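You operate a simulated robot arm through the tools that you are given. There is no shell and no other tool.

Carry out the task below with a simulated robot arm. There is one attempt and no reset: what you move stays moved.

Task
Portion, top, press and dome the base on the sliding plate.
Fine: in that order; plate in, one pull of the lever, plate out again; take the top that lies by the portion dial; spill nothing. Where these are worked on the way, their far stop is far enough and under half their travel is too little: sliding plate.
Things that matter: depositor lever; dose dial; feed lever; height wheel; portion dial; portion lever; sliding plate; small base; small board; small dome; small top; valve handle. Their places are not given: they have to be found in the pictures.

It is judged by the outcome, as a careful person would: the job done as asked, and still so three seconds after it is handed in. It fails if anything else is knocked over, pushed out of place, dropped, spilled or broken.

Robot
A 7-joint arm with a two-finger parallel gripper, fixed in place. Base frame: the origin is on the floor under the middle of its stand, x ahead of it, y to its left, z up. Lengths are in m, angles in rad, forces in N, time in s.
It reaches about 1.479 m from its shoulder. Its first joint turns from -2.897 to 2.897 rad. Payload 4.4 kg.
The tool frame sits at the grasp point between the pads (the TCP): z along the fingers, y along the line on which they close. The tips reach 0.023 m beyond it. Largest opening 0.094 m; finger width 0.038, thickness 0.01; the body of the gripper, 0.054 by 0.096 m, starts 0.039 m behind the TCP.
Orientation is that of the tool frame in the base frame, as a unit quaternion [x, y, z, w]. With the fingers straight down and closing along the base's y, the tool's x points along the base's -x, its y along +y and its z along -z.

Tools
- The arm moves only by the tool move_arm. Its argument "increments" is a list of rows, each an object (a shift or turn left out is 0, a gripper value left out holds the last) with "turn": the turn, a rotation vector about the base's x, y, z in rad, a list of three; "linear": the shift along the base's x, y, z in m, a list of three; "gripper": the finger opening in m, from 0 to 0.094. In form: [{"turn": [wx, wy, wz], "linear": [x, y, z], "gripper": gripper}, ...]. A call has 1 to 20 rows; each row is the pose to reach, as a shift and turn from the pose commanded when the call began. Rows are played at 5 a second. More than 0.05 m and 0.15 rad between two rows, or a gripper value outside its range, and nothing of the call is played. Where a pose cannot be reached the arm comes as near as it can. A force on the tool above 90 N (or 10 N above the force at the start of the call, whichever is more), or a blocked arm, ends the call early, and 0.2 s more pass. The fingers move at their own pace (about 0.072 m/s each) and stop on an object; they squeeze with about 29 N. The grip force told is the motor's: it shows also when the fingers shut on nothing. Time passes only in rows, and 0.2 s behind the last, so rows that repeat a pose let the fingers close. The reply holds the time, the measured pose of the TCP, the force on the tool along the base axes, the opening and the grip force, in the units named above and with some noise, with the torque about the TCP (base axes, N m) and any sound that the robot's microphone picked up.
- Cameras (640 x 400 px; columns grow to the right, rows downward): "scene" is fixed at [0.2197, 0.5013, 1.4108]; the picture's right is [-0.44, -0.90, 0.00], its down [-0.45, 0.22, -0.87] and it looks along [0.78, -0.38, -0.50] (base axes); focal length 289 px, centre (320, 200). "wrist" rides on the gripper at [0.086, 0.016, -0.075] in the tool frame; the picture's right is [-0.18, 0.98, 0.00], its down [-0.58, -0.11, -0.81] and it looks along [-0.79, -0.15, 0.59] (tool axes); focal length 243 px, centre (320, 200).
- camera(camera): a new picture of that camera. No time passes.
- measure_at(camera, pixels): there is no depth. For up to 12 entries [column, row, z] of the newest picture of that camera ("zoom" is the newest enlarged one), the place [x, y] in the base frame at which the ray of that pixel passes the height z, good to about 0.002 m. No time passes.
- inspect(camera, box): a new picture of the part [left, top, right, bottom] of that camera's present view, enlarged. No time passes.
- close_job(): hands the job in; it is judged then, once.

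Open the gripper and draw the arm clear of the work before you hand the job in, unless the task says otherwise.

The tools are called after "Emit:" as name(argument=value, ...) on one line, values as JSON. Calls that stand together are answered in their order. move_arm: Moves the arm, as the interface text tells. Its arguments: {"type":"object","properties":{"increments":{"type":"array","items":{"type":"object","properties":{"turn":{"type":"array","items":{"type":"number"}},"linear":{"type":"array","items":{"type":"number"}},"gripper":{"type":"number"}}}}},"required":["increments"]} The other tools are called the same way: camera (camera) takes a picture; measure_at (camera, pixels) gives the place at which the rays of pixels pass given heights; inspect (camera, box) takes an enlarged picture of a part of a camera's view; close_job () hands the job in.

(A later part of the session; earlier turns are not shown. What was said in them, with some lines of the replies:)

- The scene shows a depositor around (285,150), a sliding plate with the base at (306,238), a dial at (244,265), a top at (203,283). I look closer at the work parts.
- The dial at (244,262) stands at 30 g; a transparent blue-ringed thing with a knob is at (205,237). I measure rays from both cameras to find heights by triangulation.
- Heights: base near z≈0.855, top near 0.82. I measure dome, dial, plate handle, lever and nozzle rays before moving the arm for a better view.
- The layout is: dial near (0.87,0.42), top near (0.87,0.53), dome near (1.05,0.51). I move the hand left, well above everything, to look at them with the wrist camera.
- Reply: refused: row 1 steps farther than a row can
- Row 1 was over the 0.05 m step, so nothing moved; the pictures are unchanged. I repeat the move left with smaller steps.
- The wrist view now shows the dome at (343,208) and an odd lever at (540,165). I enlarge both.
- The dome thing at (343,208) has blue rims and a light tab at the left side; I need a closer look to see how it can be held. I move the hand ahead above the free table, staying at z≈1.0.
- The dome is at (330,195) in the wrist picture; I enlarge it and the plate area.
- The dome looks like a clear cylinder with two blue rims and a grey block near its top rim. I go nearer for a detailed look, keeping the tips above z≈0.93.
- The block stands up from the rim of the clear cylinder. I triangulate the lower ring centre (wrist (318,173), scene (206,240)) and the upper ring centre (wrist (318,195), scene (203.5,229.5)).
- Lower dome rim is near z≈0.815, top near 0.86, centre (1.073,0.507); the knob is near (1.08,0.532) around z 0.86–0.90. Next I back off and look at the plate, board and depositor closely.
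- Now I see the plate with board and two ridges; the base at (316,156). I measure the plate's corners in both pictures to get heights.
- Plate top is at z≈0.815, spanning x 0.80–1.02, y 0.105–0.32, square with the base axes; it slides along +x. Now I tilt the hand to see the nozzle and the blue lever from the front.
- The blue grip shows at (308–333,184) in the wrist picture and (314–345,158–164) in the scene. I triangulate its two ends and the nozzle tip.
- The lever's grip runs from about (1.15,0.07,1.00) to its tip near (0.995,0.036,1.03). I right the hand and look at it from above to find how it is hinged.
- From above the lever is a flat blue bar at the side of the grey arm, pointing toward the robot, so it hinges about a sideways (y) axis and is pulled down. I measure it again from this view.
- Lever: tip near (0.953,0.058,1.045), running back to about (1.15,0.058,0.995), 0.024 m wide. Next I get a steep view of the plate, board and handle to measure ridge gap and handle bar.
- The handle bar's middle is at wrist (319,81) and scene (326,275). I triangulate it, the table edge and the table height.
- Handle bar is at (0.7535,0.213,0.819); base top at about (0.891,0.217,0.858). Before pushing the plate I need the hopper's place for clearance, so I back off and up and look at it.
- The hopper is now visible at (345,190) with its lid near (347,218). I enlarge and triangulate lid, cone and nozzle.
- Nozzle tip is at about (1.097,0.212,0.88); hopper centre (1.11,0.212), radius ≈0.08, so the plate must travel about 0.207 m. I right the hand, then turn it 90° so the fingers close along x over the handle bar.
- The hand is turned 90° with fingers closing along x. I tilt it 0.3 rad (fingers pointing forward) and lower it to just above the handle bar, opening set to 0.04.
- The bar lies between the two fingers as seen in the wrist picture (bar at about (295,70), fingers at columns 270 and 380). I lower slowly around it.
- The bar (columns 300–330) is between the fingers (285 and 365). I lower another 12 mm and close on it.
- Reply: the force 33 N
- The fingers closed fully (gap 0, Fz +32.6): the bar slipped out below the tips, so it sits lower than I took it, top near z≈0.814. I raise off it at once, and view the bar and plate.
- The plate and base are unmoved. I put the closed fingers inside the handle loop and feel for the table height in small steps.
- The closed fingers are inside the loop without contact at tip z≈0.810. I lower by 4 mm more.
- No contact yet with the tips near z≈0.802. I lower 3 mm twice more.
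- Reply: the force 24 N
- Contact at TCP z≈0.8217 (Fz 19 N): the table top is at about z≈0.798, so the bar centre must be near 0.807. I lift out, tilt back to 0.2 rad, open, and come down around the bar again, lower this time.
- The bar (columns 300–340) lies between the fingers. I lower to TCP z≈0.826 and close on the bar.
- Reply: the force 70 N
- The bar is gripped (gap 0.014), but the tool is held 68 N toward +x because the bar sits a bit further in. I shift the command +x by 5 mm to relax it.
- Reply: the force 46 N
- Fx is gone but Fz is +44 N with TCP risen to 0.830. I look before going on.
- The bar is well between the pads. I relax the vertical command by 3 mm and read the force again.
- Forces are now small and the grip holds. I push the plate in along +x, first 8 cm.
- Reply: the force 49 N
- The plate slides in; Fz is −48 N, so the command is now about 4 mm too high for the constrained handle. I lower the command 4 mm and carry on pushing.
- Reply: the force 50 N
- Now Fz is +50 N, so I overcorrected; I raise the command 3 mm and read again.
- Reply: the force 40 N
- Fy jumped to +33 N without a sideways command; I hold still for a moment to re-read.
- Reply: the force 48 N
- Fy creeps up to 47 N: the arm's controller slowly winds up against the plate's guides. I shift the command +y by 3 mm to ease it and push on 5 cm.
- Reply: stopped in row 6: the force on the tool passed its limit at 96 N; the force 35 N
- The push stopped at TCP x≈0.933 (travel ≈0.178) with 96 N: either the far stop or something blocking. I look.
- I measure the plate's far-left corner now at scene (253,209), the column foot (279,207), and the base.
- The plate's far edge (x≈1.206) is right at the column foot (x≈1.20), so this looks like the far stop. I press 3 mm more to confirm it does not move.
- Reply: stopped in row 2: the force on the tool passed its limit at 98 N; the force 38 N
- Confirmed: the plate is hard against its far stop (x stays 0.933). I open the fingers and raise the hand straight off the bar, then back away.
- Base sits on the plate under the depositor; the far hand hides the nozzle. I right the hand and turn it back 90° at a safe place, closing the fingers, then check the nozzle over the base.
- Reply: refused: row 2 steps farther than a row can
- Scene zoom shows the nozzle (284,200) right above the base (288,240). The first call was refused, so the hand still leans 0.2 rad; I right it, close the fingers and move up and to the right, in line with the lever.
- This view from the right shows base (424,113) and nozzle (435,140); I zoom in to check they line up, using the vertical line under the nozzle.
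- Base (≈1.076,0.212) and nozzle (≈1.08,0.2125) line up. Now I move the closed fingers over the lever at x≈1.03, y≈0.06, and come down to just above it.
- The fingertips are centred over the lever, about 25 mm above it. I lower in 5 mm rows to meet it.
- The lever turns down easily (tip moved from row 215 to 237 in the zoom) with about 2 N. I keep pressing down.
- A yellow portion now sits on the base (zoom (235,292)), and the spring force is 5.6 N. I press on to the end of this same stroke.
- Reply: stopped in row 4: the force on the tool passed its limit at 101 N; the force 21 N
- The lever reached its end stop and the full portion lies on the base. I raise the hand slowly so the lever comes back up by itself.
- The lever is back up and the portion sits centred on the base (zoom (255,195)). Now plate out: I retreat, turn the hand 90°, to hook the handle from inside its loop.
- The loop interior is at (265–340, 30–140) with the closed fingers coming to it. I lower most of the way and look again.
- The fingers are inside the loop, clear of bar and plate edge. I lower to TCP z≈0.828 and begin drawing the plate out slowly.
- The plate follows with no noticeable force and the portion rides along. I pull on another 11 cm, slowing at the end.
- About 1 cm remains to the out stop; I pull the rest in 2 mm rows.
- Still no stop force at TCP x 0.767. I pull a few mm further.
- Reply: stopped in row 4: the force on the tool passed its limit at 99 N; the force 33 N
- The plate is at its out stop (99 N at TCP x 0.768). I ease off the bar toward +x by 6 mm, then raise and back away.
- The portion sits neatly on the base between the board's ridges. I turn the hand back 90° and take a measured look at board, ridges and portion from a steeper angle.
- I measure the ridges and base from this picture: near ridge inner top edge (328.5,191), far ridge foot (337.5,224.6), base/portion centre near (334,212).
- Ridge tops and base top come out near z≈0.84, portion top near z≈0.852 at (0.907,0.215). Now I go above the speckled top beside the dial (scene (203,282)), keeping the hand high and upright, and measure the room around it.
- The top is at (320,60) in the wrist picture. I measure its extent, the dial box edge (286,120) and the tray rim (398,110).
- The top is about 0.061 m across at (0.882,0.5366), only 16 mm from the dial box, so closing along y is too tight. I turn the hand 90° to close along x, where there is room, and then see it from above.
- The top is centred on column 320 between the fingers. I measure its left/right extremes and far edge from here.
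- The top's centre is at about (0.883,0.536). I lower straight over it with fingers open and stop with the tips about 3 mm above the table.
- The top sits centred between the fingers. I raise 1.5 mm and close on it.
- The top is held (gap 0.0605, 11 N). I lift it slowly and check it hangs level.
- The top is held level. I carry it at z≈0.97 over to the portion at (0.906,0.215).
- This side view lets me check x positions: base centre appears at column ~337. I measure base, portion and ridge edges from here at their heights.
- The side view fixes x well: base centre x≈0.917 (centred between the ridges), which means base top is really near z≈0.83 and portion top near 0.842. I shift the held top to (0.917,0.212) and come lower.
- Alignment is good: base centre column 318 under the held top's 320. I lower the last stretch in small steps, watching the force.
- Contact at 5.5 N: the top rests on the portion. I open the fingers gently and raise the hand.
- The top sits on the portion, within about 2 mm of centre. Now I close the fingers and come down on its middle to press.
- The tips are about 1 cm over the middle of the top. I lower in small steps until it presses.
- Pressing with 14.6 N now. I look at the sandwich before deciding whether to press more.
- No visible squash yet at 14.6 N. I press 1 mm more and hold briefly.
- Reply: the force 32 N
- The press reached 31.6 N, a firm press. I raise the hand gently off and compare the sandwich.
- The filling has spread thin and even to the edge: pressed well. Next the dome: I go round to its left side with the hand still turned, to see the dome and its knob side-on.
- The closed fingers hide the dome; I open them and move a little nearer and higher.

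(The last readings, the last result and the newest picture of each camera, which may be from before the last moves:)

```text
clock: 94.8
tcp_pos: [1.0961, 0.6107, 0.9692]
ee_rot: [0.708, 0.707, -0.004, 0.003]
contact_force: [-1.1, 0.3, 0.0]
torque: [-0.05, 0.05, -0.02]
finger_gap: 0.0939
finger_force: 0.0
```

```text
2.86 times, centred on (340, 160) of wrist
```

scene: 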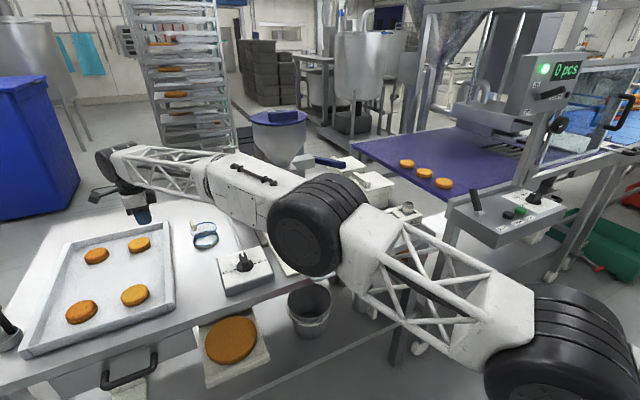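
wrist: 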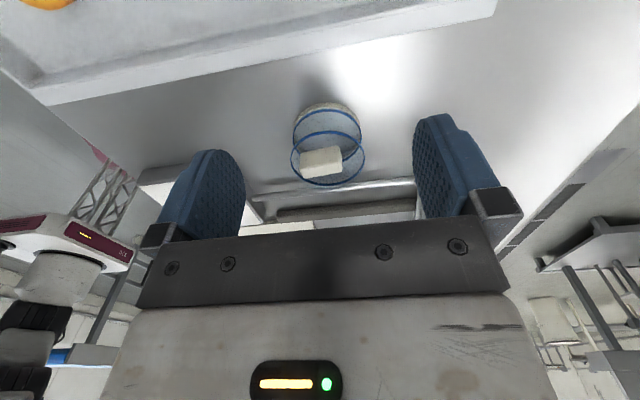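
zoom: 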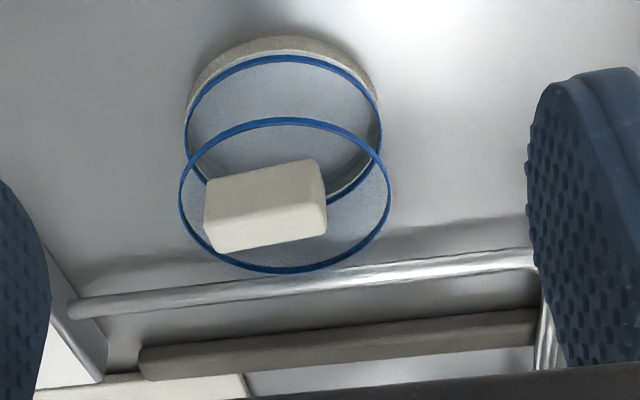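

The knob is a bar about 0.036 m long in x on top of the clear dome; dome centre ≈(1.085,0.507), rim z≈0.809, top ring z≈0.846, knob centre ≈(1.082,0.531,0.876). I take a flatter look from the left to be sure how the knob is attached.

Emit:
move_arm(increments=[{"linear": [0.0, 0.02, 0.0], "turn": [-0.12, 0, 0]}, {"linear": [0.0, 0.04, -0.02], "turn": [-0.24, 0, 0]}, {"linear": [0.0, 0.05, -0.04], "turn": [-0.36, 0, 0]}, {"linear": [0.0, 0.05, -0.06], "turn": [-0.42, 0, 0]}])

Emit:
camera(camera="wrist")

Emit:
inspect(camera="wrist", box=[250, 90, 410, 230])

```text
clock: 95.8
tcp_pos: [1.0894, 0.6528, 0.9047]
ee_rot: [0.692, 0.689, -0.153, 0.149]
contact_force: [0.3, -0.1, -1.7]
torque: [-0.03, 0.03, -0.03]
finger_gap: 0.0939
finger_force: 0.0
out of reach, approached as far as the arm can: row 3, 4
```

```text
taken
```

wrist: 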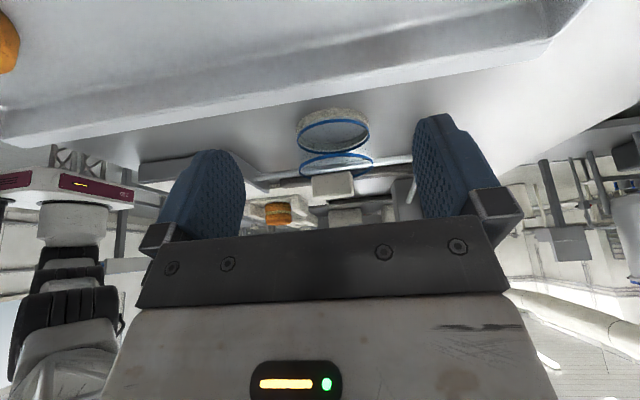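

```text
2.86 times, centred on (330, 160) of wrist
```

zoom: 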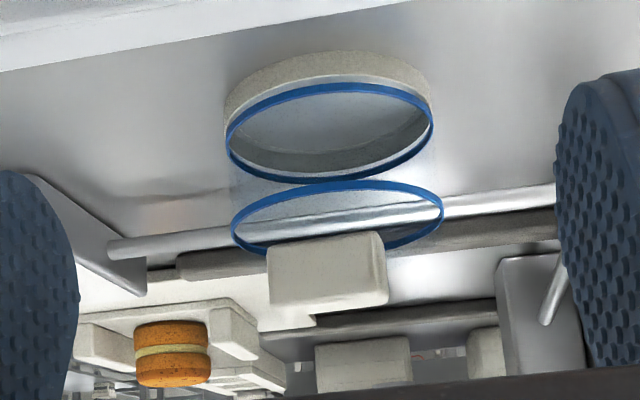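

The dome shows a base ring, clear wall with blue rings, and a block handle above the top ring at (333,185). I measure ring centres and handle from this view to fix the handle's place.

Emit:
measure_at(camera="wrist", pixels=[[333.5, 185.2, 0.87], [333.5, 185.2, 0.876], [333.5, 185.2, 0.88], [335.9, 165.9, 0.84], [335.9, 165.9, 0.846], [335.9, 165.9, 0.852], [333.5, 136.2, 0.805], [333.5, 136.2, 0.81], [312, 185, 0.876], [354, 184, 0.876], [332.4, 175, 0.86], [333.5, 196, 0.886]])

```text
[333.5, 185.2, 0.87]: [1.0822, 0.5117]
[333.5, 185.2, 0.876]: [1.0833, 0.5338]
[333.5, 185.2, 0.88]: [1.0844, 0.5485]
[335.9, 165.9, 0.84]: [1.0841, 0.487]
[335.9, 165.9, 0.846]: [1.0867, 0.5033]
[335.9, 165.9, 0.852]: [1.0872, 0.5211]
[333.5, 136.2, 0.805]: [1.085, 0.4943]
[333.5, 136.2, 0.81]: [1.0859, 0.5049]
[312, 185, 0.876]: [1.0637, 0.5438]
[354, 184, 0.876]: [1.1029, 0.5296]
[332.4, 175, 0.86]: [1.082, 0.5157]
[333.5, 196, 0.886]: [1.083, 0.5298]
```

The handle bar spans x 1.064–1.103, y ≈0.521–0.539, z ≈0.862–0.886; the dome axis is at (1.085,0.507). I right the hand, go up, and turn it back to close along y.

Emit:
move_arm(increments=[{"linear": [-0.01, 0.0, 0.02], "turn": [0.12, 0, 0]}, {"linear": [-0.03, -0.01, 0.05], "turn": [0.24, 0, 0]}, {"linear": [-0.05, -0.02, 0.08], "turn": [0.36, 0, 0]}, {"linear": [-0.07, -0.04, 0.11], "turn": [0.42, 0, 0]}, {"linear": [-0.09, -0.06, 0.13], "turn": [0.42, 0, 0]}, {"linear": [-0.1, -0.08, 0.14], "turn": [0.42, 0, 0]}])

Emit:
move_arm(increments=[{"turn": [0, 0, 0.145], "gripper": 0.06}, {"turn": [0, 0, 0.29]}, {"turn": [0, 0, 0.435]}, {"turn": [0, 0, 0.58]}, {"turn": [0, 0, 0.725]}, {"turn": [0, 0, 0.87]}, {"turn": [0, 0, 1.015]}, {"turn": [0, 0, 1.16]}, {"turn": [0, 0, 1.305]}, {"turn": [0, 0, 1.45]}, {"turn": [0, 0, 1.5708]}])

Emit:
camera(camera="wrist")

Emit:
camera(camera="scene")

```text
clock: 97.2
tcp_pos: [0.9863, 0.5721, 1.0455]
ee_rot: [0.708, 0.706, -0.006, 0.002]
contact_force: [0.2, 0.8, -0.9]
torque: [-0.02, 0.02, 0.01]
finger_gap: 0.0942
finger_force: 0.1
```

```text
clock: 99.6
tcp_pos: [0.9879, 0.5757, 1.047]
ee_rot: [0.0, 1.0, -0.003, 0.005]
contact_force: [0.1, -1.2, 0.5]
torque: [0.01, 0.02, 0.0]
finger_gap: 0.0599
finger_force: 0.0
```

```text
taken
```

wrist: 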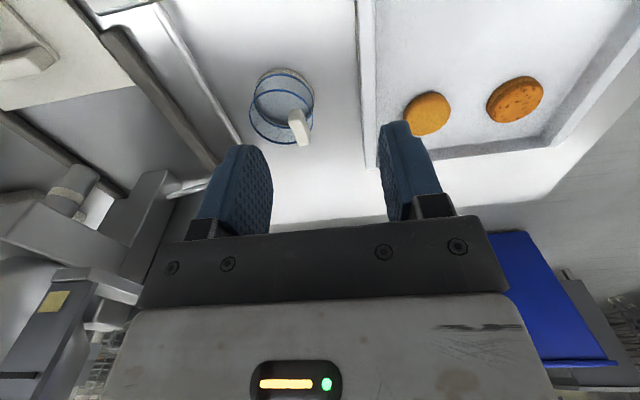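

```text
taken
```

scene: 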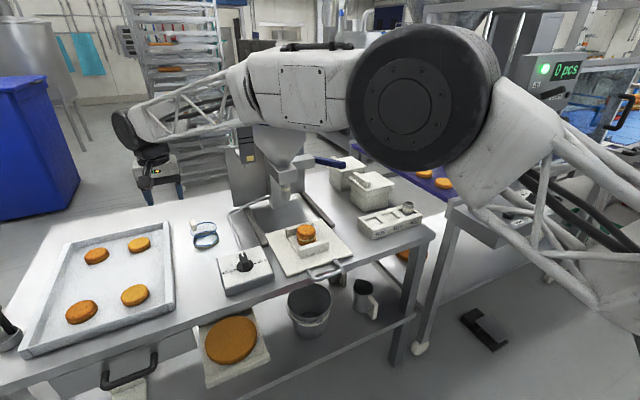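

From above the handle shows at (299,125) on the dome at (283,105). I enlarge and measure it.

Emit:
inspect(camera="wrist", box=[230, 50, 350, 160])

Emit:
measure_at(camera="wrist", pixels=[[299, 127, 0.886], [299, 127, 0.875], [281, 118, 0.847], [284, 95, 0.811], [288, 110, 0.886], [303, 145, 0.886], [312, 140, 0.886]])

```text
3.64 times, centred on (290, 105) of wrist
```

zoom: 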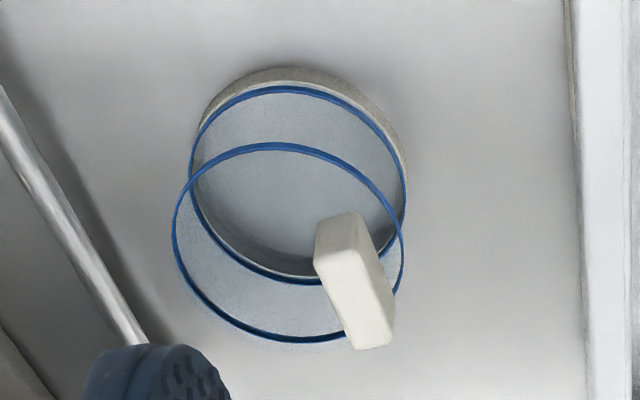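

```text
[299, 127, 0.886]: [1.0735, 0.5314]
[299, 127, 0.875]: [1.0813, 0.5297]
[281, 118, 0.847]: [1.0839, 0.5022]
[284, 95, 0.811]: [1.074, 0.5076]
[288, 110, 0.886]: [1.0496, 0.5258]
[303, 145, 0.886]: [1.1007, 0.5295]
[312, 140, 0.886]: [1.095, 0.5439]
```

The handle's centre is at about (1.082,0.5315), width ≈0.018 m in y. I move above it and lower to just over its top.

Emit:
move_arm(increments=[{"linear": [0.03, -0.015, 0.0], "gripper": 0.05}, {"linear": [0.06, -0.03, -0.01]}, {"linear": [0.085, -0.04, -0.03]}, {"linear": [0.094, -0.044, -0.06]}, {"linear": [0.094, -0.044, -0.09]}, {"linear": [0.094, -0.044, -0.11]}])

Emit:
camera(camera="wrist")

Emit:
inspect(camera="scene", box=[150, 180, 270, 270])

```text
clock: 101.0
tcp_pos: [1.0828, 0.5302, 0.9366]
ee_rot: [0.001, 1.0, -0.002, 0.006]
contact_force: [0.2, -1.2, 0.5]
torque: [-0.01, -0.01, 0.02]
finger_gap: 0.0501
finger_force: 0.0
```

```text
taken
```

wrist: 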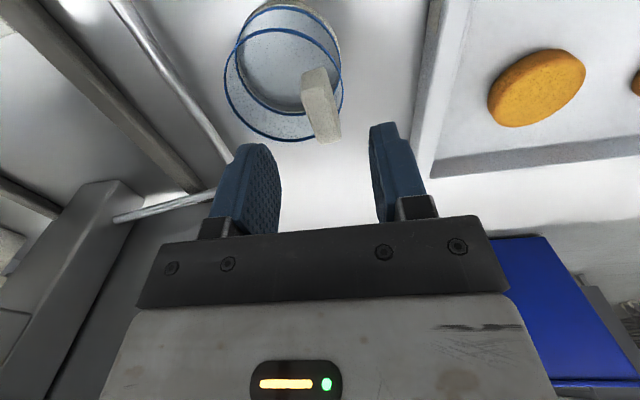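

```text
4.44 times, centred on (210, 225) of scene
```

zoom: 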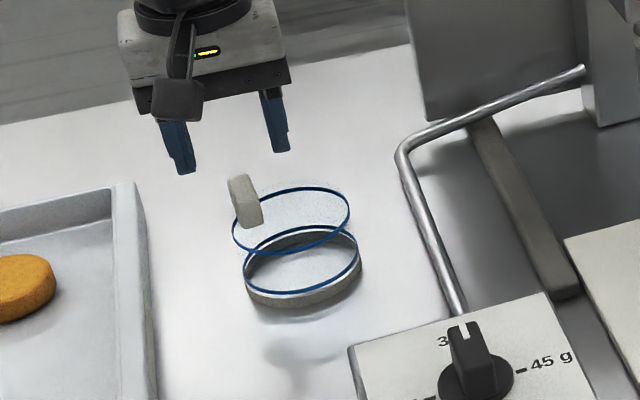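

The handle is centred between the fingers (about (322,112)). I lower around it to TCP z≈0.889.

Emit:
move_arm(increments=[{"linear": [-0.001, 0.0012, -0.015]}, {"linear": [-0.001, 0.0012, -0.03]}, {"linear": [-0.001, 0.0012, -0.04]}, {"linear": [-0.001, 0.0012, -0.047]}])

Emit:
camera(camera="wrist")

Emit:
inspect(camera="scene", box=[150, 180, 270, 270])

```text
clock: 102.0
tcp_pos: [1.0809, 0.5329, 0.8898]
ee_rot: [0.002, 1.0, -0.003, 0.005]
contact_force: [-0.1, -0.2, 0.0]
torque: [0.02, -0.01, 0.02]
finger_gap: 0.0501
finger_force: 0.0
```

```text
taken
```

wrist: 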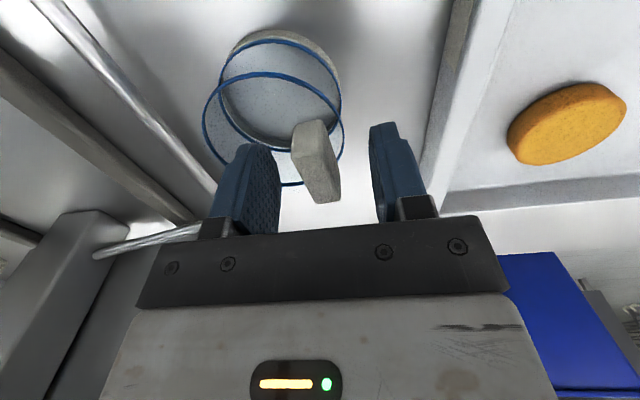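

```text
4.44 times, centred on (210, 225) of scene
```

zoom: 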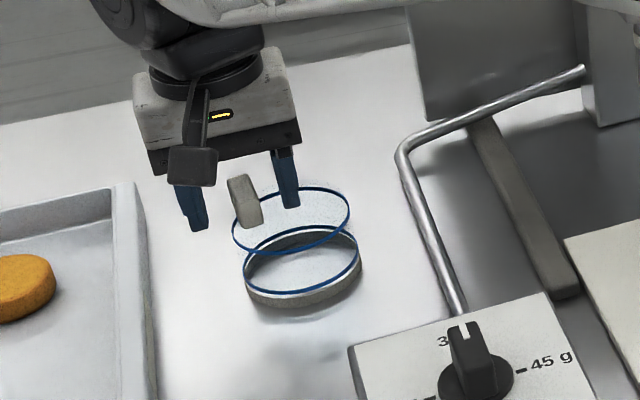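

The handle is right between the pads. I close on it.

Emit:
move_arm(increments=[{"linear": [0, 0, -0.001], "gripper": 0.035}, {"linear": [0, 0, -0.001], "gripper": 0.022}, {"linear": [0, 0, -0.001], "gripper": 0.0}, {"linear": [0, 0, -0.001], "gripper": 0.0}, {"linear": [0, 0, -0.001], "gripper": 0.0}])

Emit:
camera(camera="wrist")

```text
clock: 103.2
tcp_pos: [1.0806, 0.5308, 0.8888]
ee_rot: [0.001, 1.0, -0.002, 0.006]
contact_force: [0.8, -0.1, 0.8]
torque: [-0.05, 0.03, 0.01]
finger_gap: 0.0151
finger_force: 29.0
```

```text
taken
```

wrist: 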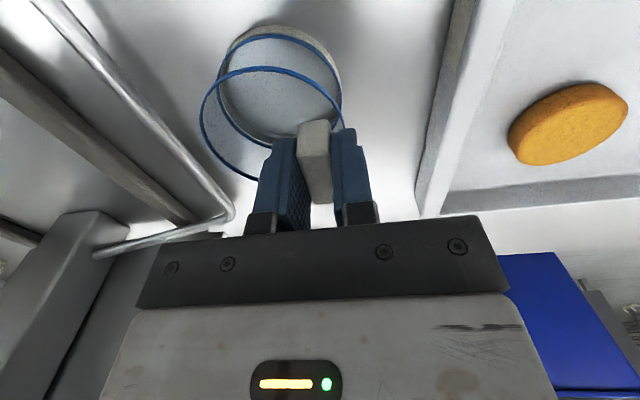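

The handle is gripped (gap 0.015, 29 N). I lift slowly and check what comes along and whether it hangs level.

Emit:
move_arm(increments=[{"linear": [0, 0, 0.005], "gripper": 0.0}, {"linear": [0, 0, 0.012]}, {"linear": [0, 0, 0.022]}, {"linear": [0, 0, 0.035]}, {"linear": [0, 0, 0.05]}])

Emit:
camera(camera="wrist")

Emit:
inspect(camera="scene", box=[150, 170, 270, 270])

```text
clock: 104.4
tcp_pos: [1.0808, 0.5309, 0.9387]
ee_rot: [0.002, 1.0, -0.002, 0.006]
contact_force: [0.7, -0.9, 0.0]
torque: [0.01, 0.01, -0.02]
finger_gap: 0.015
finger_force: 29.1
```

```text
taken
```

wrist: 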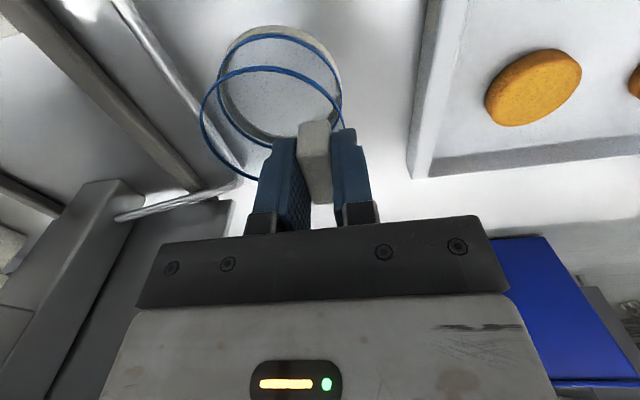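

```text
4.00 times, centred on (210, 220) of scene
```

zoom: 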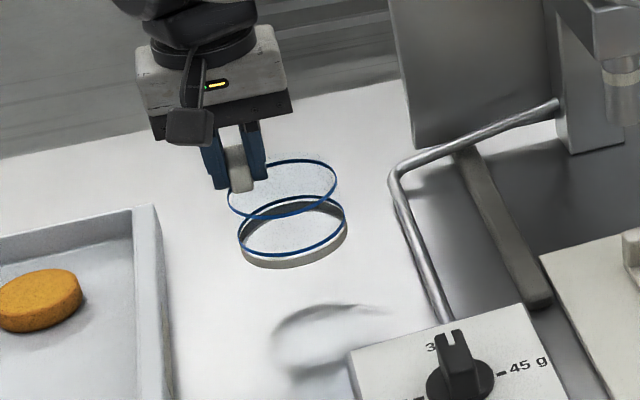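

The whole dome lifts cleanly, open-bottomed, hanging level. I measure its axis relative to the hand.

Emit:
measure_at(camera="wrist", pixels=[[272, 124, 0.897], [281, 84, 0.861], [280, 82, 0.861], [202, 115, 0.897], [343, 130, 0.897], [217, 85, 0.861], [342, 85, 0.861]])

Emit:
inspect(camera="wrist", box=[180, 10, 380, 210])

```text
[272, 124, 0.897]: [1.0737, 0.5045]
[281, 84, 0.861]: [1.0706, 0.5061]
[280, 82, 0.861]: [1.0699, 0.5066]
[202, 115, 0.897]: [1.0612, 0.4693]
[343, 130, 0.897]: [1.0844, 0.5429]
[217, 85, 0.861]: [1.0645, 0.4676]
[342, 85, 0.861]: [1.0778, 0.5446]
```

```text
2.00 times, centred on (280, 110) of wrist
```

zoom: 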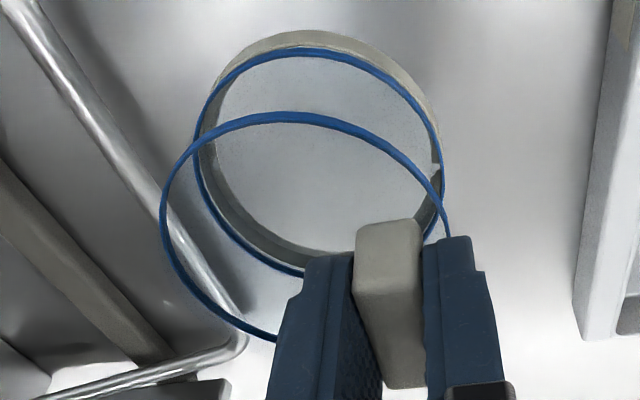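

I measure near and far edges of both rings to get the dome axis in x.

Emit:
measure_at(camera="wrist", pixels=[[280, 34, 0.861], [272, 148, 0.861], [270, 66, 0.897], [257, 180, 0.897], [262, 179, 0.897]])

Emit:
inspect(camera="scene", box=[180, 180, 250, 240])

```text
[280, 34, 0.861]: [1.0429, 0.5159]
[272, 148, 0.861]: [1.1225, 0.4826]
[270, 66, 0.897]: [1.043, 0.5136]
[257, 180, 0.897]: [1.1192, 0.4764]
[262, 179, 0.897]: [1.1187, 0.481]
```

```text
6.67 times, centred on (215, 210) of scene
```

zoom: 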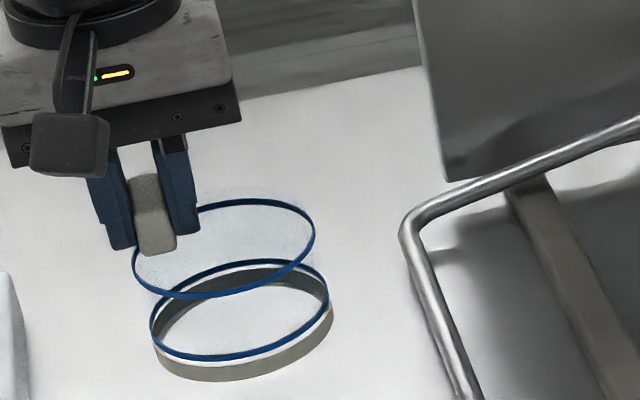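

Dome axis is at TCP + (0.001, −0.025). I raise it and carry it over, so that the axis comes above the sandwich at (0.917,0.211).

Emit:
move_arm(increments=[{"linear": [0, 0, 0.03], "gripper": 0.0}, {"linear": [-0.01, 0, 0.06]}, {"linear": [-0.035, 0, 0.085]}, {"linear": [-0.07, -0.005, 0.095]}, {"linear": [-0.105, -0.015, 0.1]}, {"linear": [-0.135, -0.035, 0.1]}, {"linear": [-0.155, -0.065, 0.1]}, {"linear": [-0.1645, -0.1, 0.1]}, {"linear": [-0.1645, -0.14, 0.1]}, {"linear": [-0.1645, -0.18, 0.1]}, {"linear": [-0.1645, -0.22, 0.1]}, {"linear": [-0.1645, -0.255, 0.1]}, {"linear": [-0.1645, -0.28, 0.095]}, {"linear": [-0.1645, -0.295, 0.085]}])

Emit:
camera(camera="wrist")

Emit:
inspect(camera="scene", box=[250, 150, 370, 270])

```text
clock: 107.4
tcp_pos: [0.9151, 0.2356, 1.0235]
ee_rot: [0.0, 1.0, -0.002, 0.006]
contact_force: [-0.3, 0.7, -0.3]
torque: [0.02, 0.01, 0.02]
finger_gap: 0.0153
finger_force: 29.7
```

```text
taken
```

wrist: 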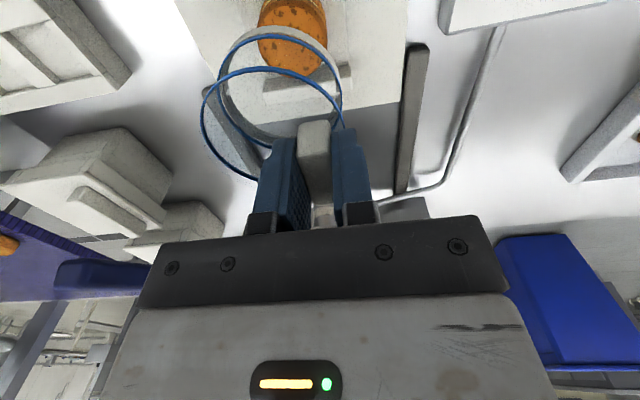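

```text
3.33 times, centred on (310, 210) of scene
```

zoom: 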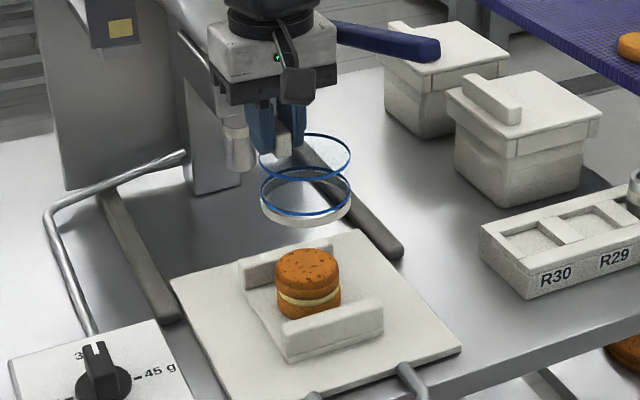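

The dome is over the sandwich. I check alignment by measuring the sandwich's top face extremes in the wrist picture.

Emit:
inspect(camera="wrist", box=[200, 0, 380, 130])

Emit:
measure_at(camera="wrist", pixels=[[292, 72, 0.868], [292, 72, 0.862], [258, 35, 0.868], [327, 35, 0.868], [280, 34, 0.946], [275, 148, 0.946]])

```text
3.08 times, centred on (290, 65) of wrist
```

zoom: 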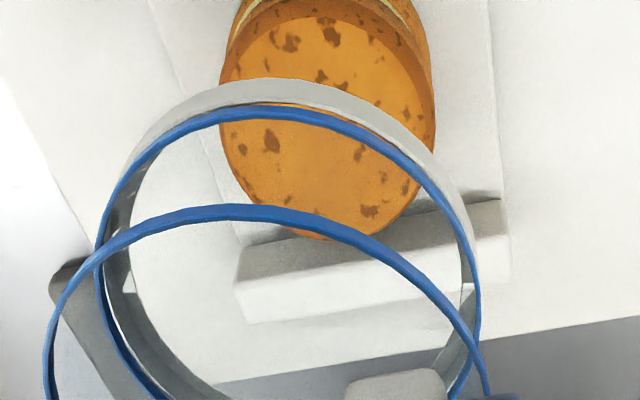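

```text
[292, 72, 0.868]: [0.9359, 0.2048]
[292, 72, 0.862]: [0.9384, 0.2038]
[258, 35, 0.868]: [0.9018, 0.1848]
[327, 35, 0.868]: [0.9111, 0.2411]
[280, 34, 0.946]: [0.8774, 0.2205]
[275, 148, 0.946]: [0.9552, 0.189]
```

Sandwich centre ≈(0.9155,0.2106) and dome axis ≈(0.916,0.2106): aligned within about 1 mm. I lower until the rim is just above the top, and look.

Emit:
move_arm(increments=[{"linear": [-0.0005, 0, -0.015], "gripper": 0.0}, {"linear": [-0.0005, 0, -0.03]}, {"linear": [-0.0005, 0, -0.045]}, {"linear": [-0.0005, 0, -0.055]}])

Emit:
camera(camera="wrist")

Emit:
inspect(camera="scene", box=[270, 180, 350, 270])

```text
clock: 108.4
tcp_pos: [0.9161, 0.2362, 0.9687]
ee_rot: [0.001, 1.0, -0.003, 0.007]
contact_force: [0.6, 0.8, -0.2]
torque: [0.0, 0.01, -0.01]
finger_gap: 0.0152
finger_force: 28.7
```

```text
taken
```

wrist: 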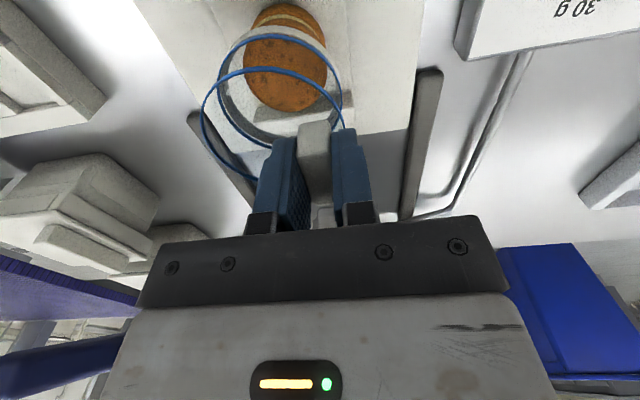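

```text
4.44 times, centred on (310, 225) of scene
```

zoom: 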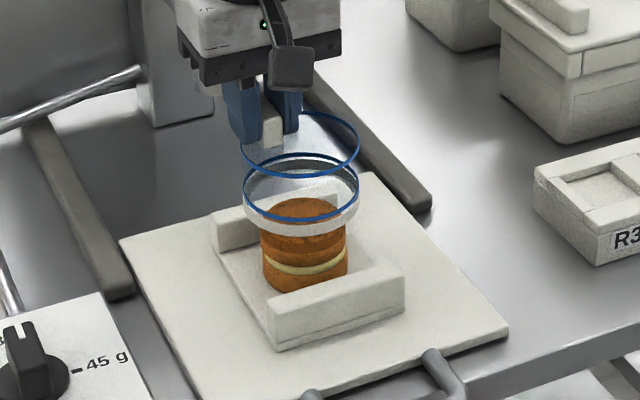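

The cookie's top face (286,76) is right where the dome axis projects (287,76). I lower the rim past the top in small steps, watching the force.

Emit:
move_arm(increments=[{"linear": [0, 0, -0.006], "gripper": 0.0}, {"linear": [0, 0, -0.012]}, {"linear": [0, 0, -0.018]}, {"linear": [0, 0, -0.024]}, {"linear": [0, 0, -0.03]}])

Emit:
camera(camera="wrist")

Emit:
inspect(camera="scene", box=[270, 180, 350, 270])

```text
clock: 109.6
tcp_pos: [0.916, 0.2368, 0.9383]
ee_rot: [0.001, 1.0, -0.002, 0.005]
contact_force: [-0.5, -0.2, -0.6]
torque: [-0.02, 0.0, -0.04]
finger_gap: 0.0151
finger_force: 29.0
```

```text
taken
```

wrist: 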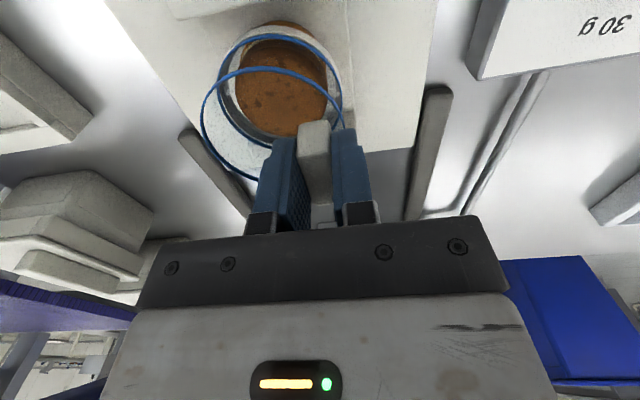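

```text
4.44 times, centred on (310, 225) of scene
```

zoom: 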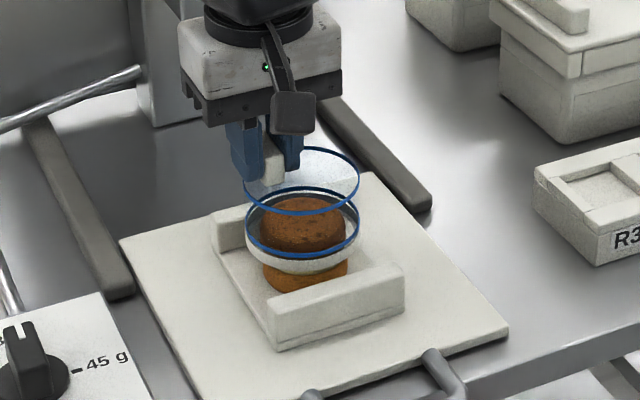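

No contact, and the cookie (234–328) sits centred in the ring (218–342). I lower further.

Emit:
move_arm(increments=[{"linear": [0, 0, -0.006], "gripper": 0.0}, {"linear": [0, 0, -0.012]}, {"linear": [0, 0, -0.018]}, {"linear": [0, 0, -0.023]}])

Emit:
inspect(camera="scene", box=[270, 190, 350, 270])

Emit:
camera(camera="wrist")

```text
clock: 110.6
tcp_pos: [0.9145, 0.2358, 0.9158]
ee_rot: [0.0, 1.0, -0.002, 0.006]
contact_force: [-1.0, 0.2, 0.6]
torque: [0.06, -0.03, 0.02]
finger_gap: 0.0154
finger_force: 29.1
```

```text
5.00 times, centred on (310, 230) of scene
```

zoom: 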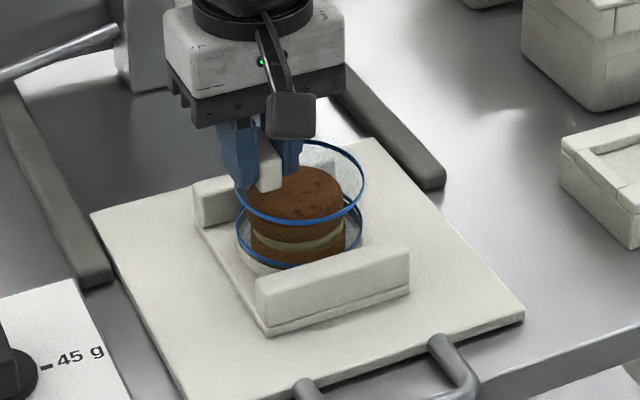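

```text
taken
```

wrist: 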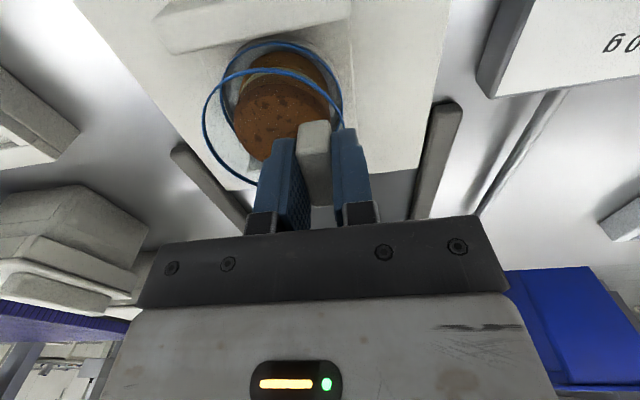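

Still free, rim now about 12 mm above the board. I lower 8 mm more, then in 2 mm steps.

Emit:
move_arm(increments=[{"linear": [0, 0, -0.003], "gripper": 0.0}, {"linear": [0, 0, -0.006]}, {"linear": [0, 0, -0.008]}])

Emit:
move_arm(increments=[{"linear": [0, 0, -0.0015], "gripper": 0.0}, {"linear": [0, 0, -0.003]}])

```text
clock: 111.4
tcp_pos: [0.9166, 0.2368, 0.9108]
ee_rot: [0.001, 1.0, -0.001, 0.007]
contact_force: [0.3, 3.9, 19.5]
torque: [-0.23, 0.66, -0.14]
finger_gap: 0.0151
finger_force: 28.7
```

```text
clock: 112.0
tcp_pos: [0.9166, 0.2357, 0.9067]
ee_rot: [0.001, 1.0, -0.002, 0.006]
contact_force: [0.2, 3.8, 28.3]
torque: [0.01, 0.85, -0.05]
finger_gap: 0.0155
finger_force: 29.3
```

Contact with 28 N and a torque (0.85 N m about y), so it touches off-centre on the near side. I stop and look closely.

Emit:
inspect(camera="scene", box=[285, 205, 335, 260])

Emit:
inspect(camera="wrist", box=[180, 20, 360, 200])

```text
7.27 times, centred on (310, 232) of scene
```

zoom: 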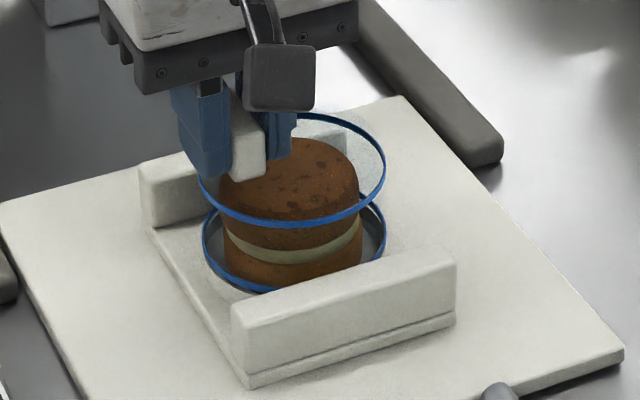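

```text
2.22 times, centred on (270, 110) of wrist
```

zoom: 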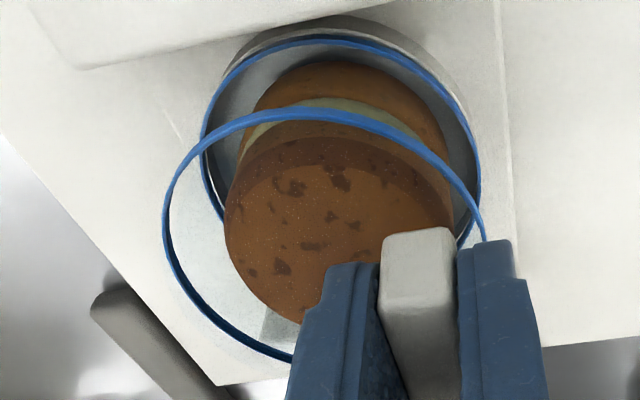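

The dome surrounds the sandwich, but I need to know what touches. I measure base near edge, ring near/far edges and ridge edge in this view, and hold the pose.

Emit:
camera(camera="wrist")

Emit:
measure_at(camera="wrist", pixels=[[281, 47.8, 0.836], [277, 36.6, 0.83], [277, 29, 0.82], [262, 12, 0.838], [230, 120, 0.866], [216, 85, 0.866], [343, 130, 0.866], [272, 122, 0.866], [281, 90, 0.83]])

Emit:
inspect(camera="wrist", box=[200, 0, 360, 110])

Emit:
inspect(camera="scene", box=[290, 215, 330, 250])

```text
taken
```

wrist: 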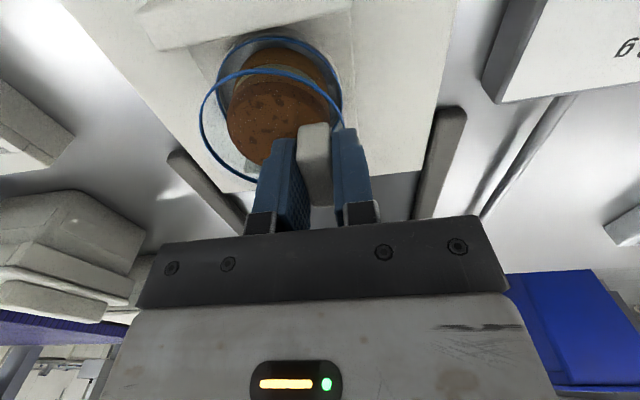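

```text
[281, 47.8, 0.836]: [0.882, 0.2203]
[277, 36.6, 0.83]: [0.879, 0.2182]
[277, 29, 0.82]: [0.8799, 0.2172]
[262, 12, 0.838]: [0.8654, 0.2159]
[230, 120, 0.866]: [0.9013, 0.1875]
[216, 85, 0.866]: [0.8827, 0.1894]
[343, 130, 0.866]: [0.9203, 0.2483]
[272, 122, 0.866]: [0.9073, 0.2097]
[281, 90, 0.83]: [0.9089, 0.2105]
```

```text
3.64 times, centred on (280, 55) of wrist
```

zoom: 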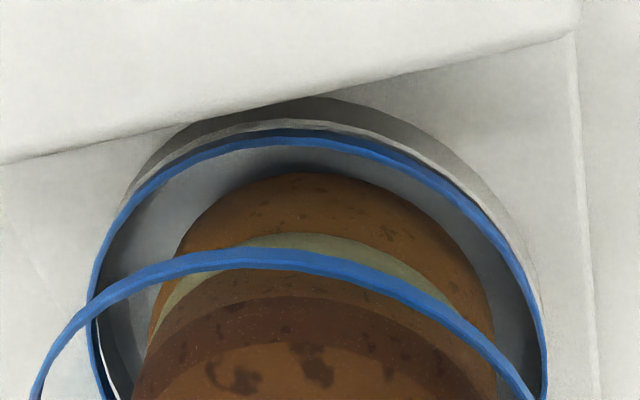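

```text
11.43 times, centred on (310, 232) of scene
```

zoom: 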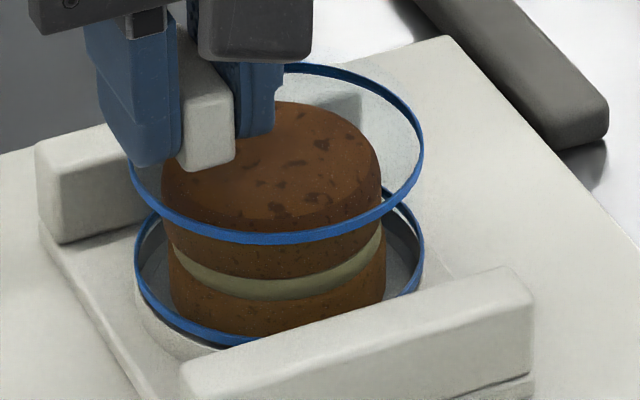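

Ring and cookie are well apart all round in both zooms; the torque suggests the near rim met the board first with the dome slightly pitched. I ease up 3 mm and read the force.

Emit:
move_arm(increments=[{"linear": [0, 0, 0.0015], "gripper": 0.0}, {"linear": [0, 0, 0.003]}])

```text
clock: 112.6
tcp_pos: [0.9155, 0.2355, 0.9063]
ee_rot: [0.001, 1.0, -0.002, 0.005]
contact_force: [0.9, -2.3, 5.3]
torque: [-0.11, 0.08, 0.03]
finger_gap: 0.0152
finger_force: 28.9
```

Now only 5 N and hardly any torque. I lower 1.5 mm again to see whether it is now stiff and level on the board.

Emit:
move_arm(increments=[{"linear": [0, 0, -0.0015], "gripper": 0.0}, {"linear": [0, 0, -0.0025]}])

Emit:
inspect(camera="scene", box=[290, 215, 330, 250])

```text
clock: 113.2
tcp_pos: [0.9157, 0.2373, 0.9074]
ee_rot: [0.001, 1.0, -0.002, 0.006]
contact_force: [-0.4, -4.2, 16.9]
torque: [-0.31, 0.46, 0.1]
finger_gap: 0.0153
finger_force: 29.2
```

```text
11.43 times, centred on (310, 232) of scene
```

zoom: 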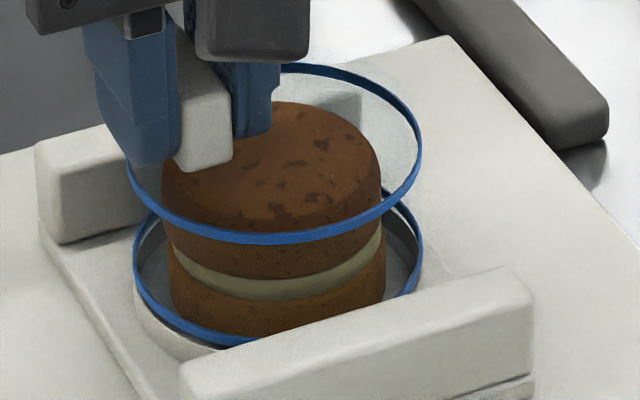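

It is stiff at TCP z≈0.907 (17 N), so the dome stands. I ease the load, then open the fingers slowly to release the handle.

Emit:
move_arm(increments=[{"linear": [0, 0, 0.001], "gripper": 0.0}, {"linear": [0, 0, 0.0025]}, {"linear": [0, 0, 0.0025]}])

Emit:
move_arm(increments=[{"linear": [0, 0, 0.0], "gripper": 0.012}, {"linear": [0, 0, 0.0], "gripper": 0.016}, {"linear": [0, 0, 0.0], "gripper": 0.02}, {"linear": [0, 0, 0.0], "gripper": 0.03}, {"linear": [0, 0, 0.0], "gripper": 0.045}, {"linear": [0, 0, 0.0], "gripper": 0.045}])

Emit:
inspect(camera="scene", box=[290, 215, 330, 250])

Emit:
camera(camera="wrist")

```text
clock: 114.0
tcp_pos: [0.9154, 0.2377, 0.9066]
ee_rot: [0.0, 1.0, -0.002, 0.005]
contact_force: [-0.4, -0.4, -0.5]
torque: [-0.05, -0.03, 0.02]
finger_gap: 0.0152
finger_force: 28.5
```

```text
clock: 115.4
tcp_pos: [0.9161, 0.2369, 0.9081]
ee_rot: [0.001, 1.0, -0.003, 0.005]
contact_force: [-0.5, 0.2, -0.4]
torque: [-0.04, 0.02, -0.02]
finger_gap: 0.045
finger_force: 0.0
```

```text
11.43 times, centred on (310, 232) of scene
```

zoom: 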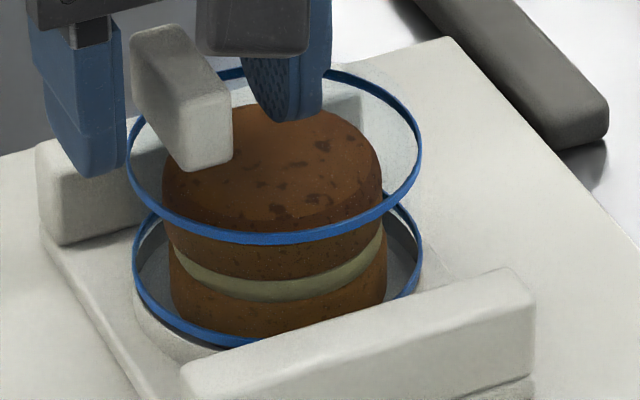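

```text
taken
```

wrist: 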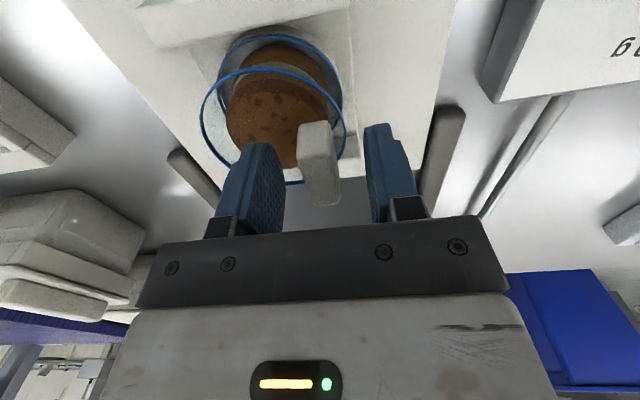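

Released; the dome did not shift. I raise the hand straight up clear of the handle and look.

Emit:
move_arm(increments=[{"linear": [0, 0, 0.01]}, {"linear": [0, 0, 0.03]}, {"linear": [0, 0, 0.06]}, {"linear": [-0.01, 0, 0.1]}, {"linear": [-0.04, 0, 0.13]}])

Emit:
inspect(camera="scene", box=[285, 205, 335, 255])

Emit:
camera(camera="scene")

Emit:
camera(camera="wrist")

```text
clock: 116.6
tcp_pos: [0.8745, 0.2369, 1.0352]
ee_rot: [0.001, 1.0, -0.002, 0.005]
contact_force: [0.0, -1.5, -0.9]
torque: [0.01, 0.01, -0.02]
finger_gap: 0.045
finger_force: 0.1
```

```text
8.00 times, centred on (310, 230) of scene
```

zoom: 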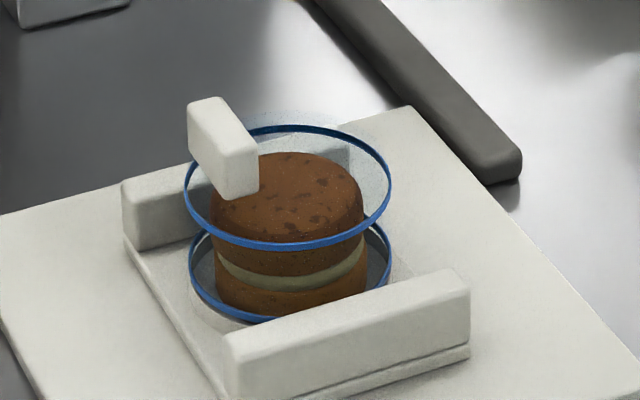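

```text
taken
```

scene: 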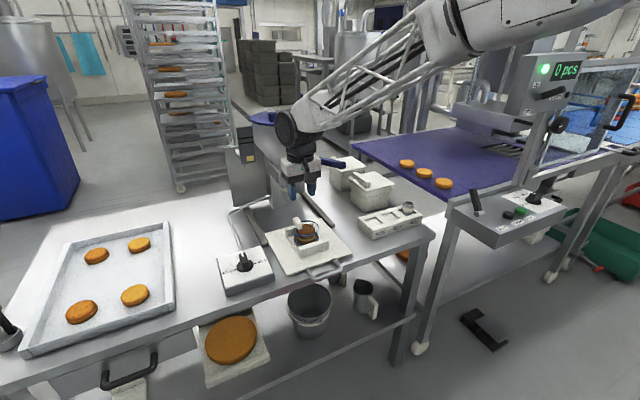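

```text
taken
```

wrist: 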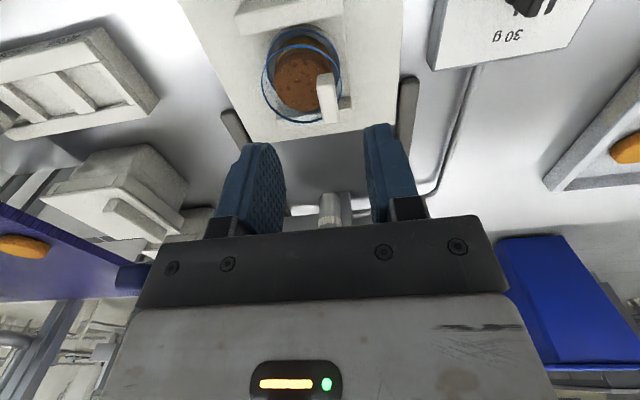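

The dome now covers the sandwich, clear wall all round. I check from the left side, nearly level, that its rim stands flat on the board.

Emit:
move_arm(increments=[{"turn": [0, 0, -0.145], "linear": [0, 0.01, 0]}, {"turn": [0, 0, -0.29], "linear": [0, 0.02, 0]}, {"turn": [0, 0, -0.435], "linear": [0, 0.03, 0]}, {"turn": [0, 0, -0.58], "linear": [0, 0.04, 0]}, {"turn": [0, 0, -0.725], "linear": [0, 0.05, 0]}, {"turn": [0, 0, -0.87], "linear": [0, 0.06, 0]}, {"turn": [0, 0, -1.015], "linear": [0.01, 0.07, 0]}, {"turn": [0, 0, -1.16], "linear": [0.02, 0.08, 0]}, {"turn": [0, 0, -1.305], "linear": [0.03, 0.09, 0]}, {"turn": [0, 0, -1.45], "linear": [0.04, 0.1, 0]}, {"turn": [0, 0, -1.5708], "linear": [0.048, 0.12, 0]}])

Emit:
move_arm(increments=[{"linear": [0, 0.0, -0.03], "turn": [-0.12, 0, 0]}, {"linear": [0, 0.0, -0.06], "turn": [-0.24, 0, 0]}, {"linear": [0, 0.0, -0.09], "turn": [-0.36, 0, 0]}, {"linear": [0, 0.0, -0.11], "turn": [-0.45, 0, 0]}])

Emit:
camera(camera="wrist")

Emit:
inspect(camera="wrist", box=[250, 80, 410, 230])

```text
clock: 119.0
tcp_pos: [0.9253, 0.3561, 1.0388]
ee_rot: [0.709, 0.705, -0.005, 0.003]
contact_force: [0.1, 0.0, 0.6]
torque: [-0.04, 0.03, 0.02]
finger_gap: 0.0449
finger_force: 0.0
```

```text
clock: 120.0
tcp_pos: [0.9243, 0.3564, 0.928]
ee_rot: [0.69, 0.687, -0.163, 0.161]
contact_force: [-0.7, -0.1, 0.2]
torque: [0.03, 0.02, -0.02]
finger_gap: 0.0451
finger_force: 0.1
```

```text
taken
```

wrist: 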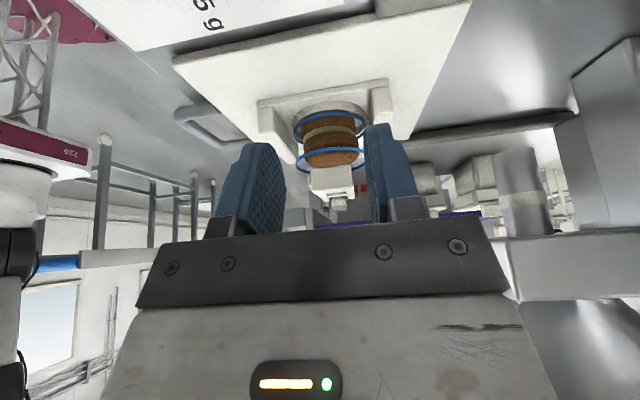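

```text
2.67 times, centred on (330, 155) of wrist
```

zoom: 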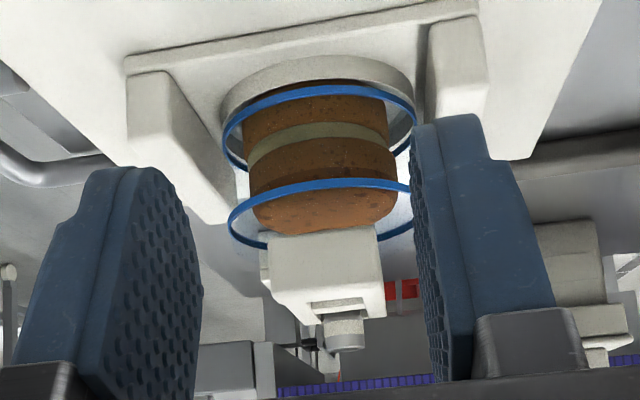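

The rim stands flat on the board between the ridges, with the pressed sandwich inside and the handle on top. I draw the arm up and back, clear of the work, fingers open.

Emit:
move_arm(increments=[{"linear": [0, 0.01, 0.03], "turn": [0.12, 0, 0], "gripper": 0.06}, {"linear": [-0.01, 0.01, 0.06], "turn": [0.24, 0, 0]}, {"linear": [-0.03, 0.01, 0.09], "turn": [0.36, 0, 0]}, {"linear": [-0.06, 0.01, 0.12], "turn": [0.45, 0, 0], "gripper": 0.09}, {"linear": [-0.09, 0.01, 0.15], "turn": [0.45, 0, 0]}, {"linear": [-0.125, 0.01, 0.18], "turn": [0.45, 0, 0]}, {"linear": [-0.16, 0.01, 0.21], "turn": [0.45, 0, 0]}, {"linear": [-0.2, 0.01, 0.23], "turn": [0.45, 0, 0]}, {"linear": [-0.24, 0.01, 0.25], "turn": [0.45, 0, 0]}, {"linear": [-0.28, 0.01, 0.27], "turn": [0.45, 0, 0]}, {"linear": [-0.32, 0.01, 0.28], "turn": [0.45, 0, 0]}])

Emit:
camera(camera="scene")

Emit:
inspect(camera="scene", box=[180, 90, 440, 310])

```text
clock: 122.4
tcp_pos: [0.6055, 0.3614, 1.2068]
ee_rot: [0.708, 0.707, -0.006, 0.002]
contact_force: [-0.5, -0.1, -1.0]
torque: [0.0, -0.01, 0.01]
finger_gap: 0.09
finger_force: 0.1
```

```text
taken
```

scene: 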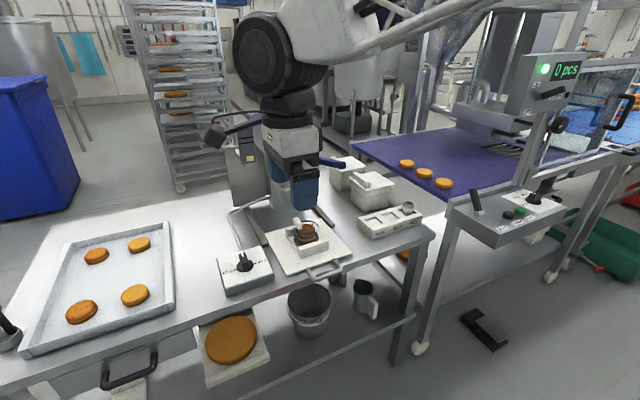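

```text
1.82 times, centred on (310, 200) of scene
```

zoom: 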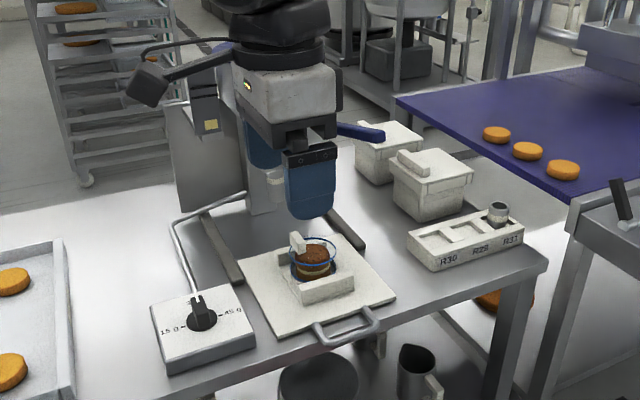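

The final picture shows the plate out, the domed sandwich at (310,262) in the zoom, the lever up, the dial still at 30 g, everything else in place, and the arm clear with open fingers. I hand the job in.

Emit:
close_job()

```text
The job is handed in.
```

I finished the job and handed it in; no verdict has come back yet. The order was as asked:

- **Portion:** I pushed the plate in to its far stop and pulled the lever once, to its end. The dial stayed at 30 g, because the task named no amount. The portion landed centred on the base. I then pulled the plate out to its near stop.
- **Top:** I took the speckled top lying by the portion dial and set it on the portion, about 2 mm off centre.
- **Press:** I pressed the top down with about 32 N. The filling spread thin and even to the edge.
- **Dome:** The dome stands flat on the board, between its ridges, with the sandwich inside. I checked this from the side before moving the arm away.

Two moments were rougher than planned. On the first try the fingers slipped off the plate's handle and pressed down on it with about 33 N; the plate and base did not move. While I was lowering the dome it met the board unevenly, at up to 28 N. I eased it off and it settled level.

In the last picture nothing was spilled or knocked over, and the lever was back up. The arm was clear of the work with its fingers open.
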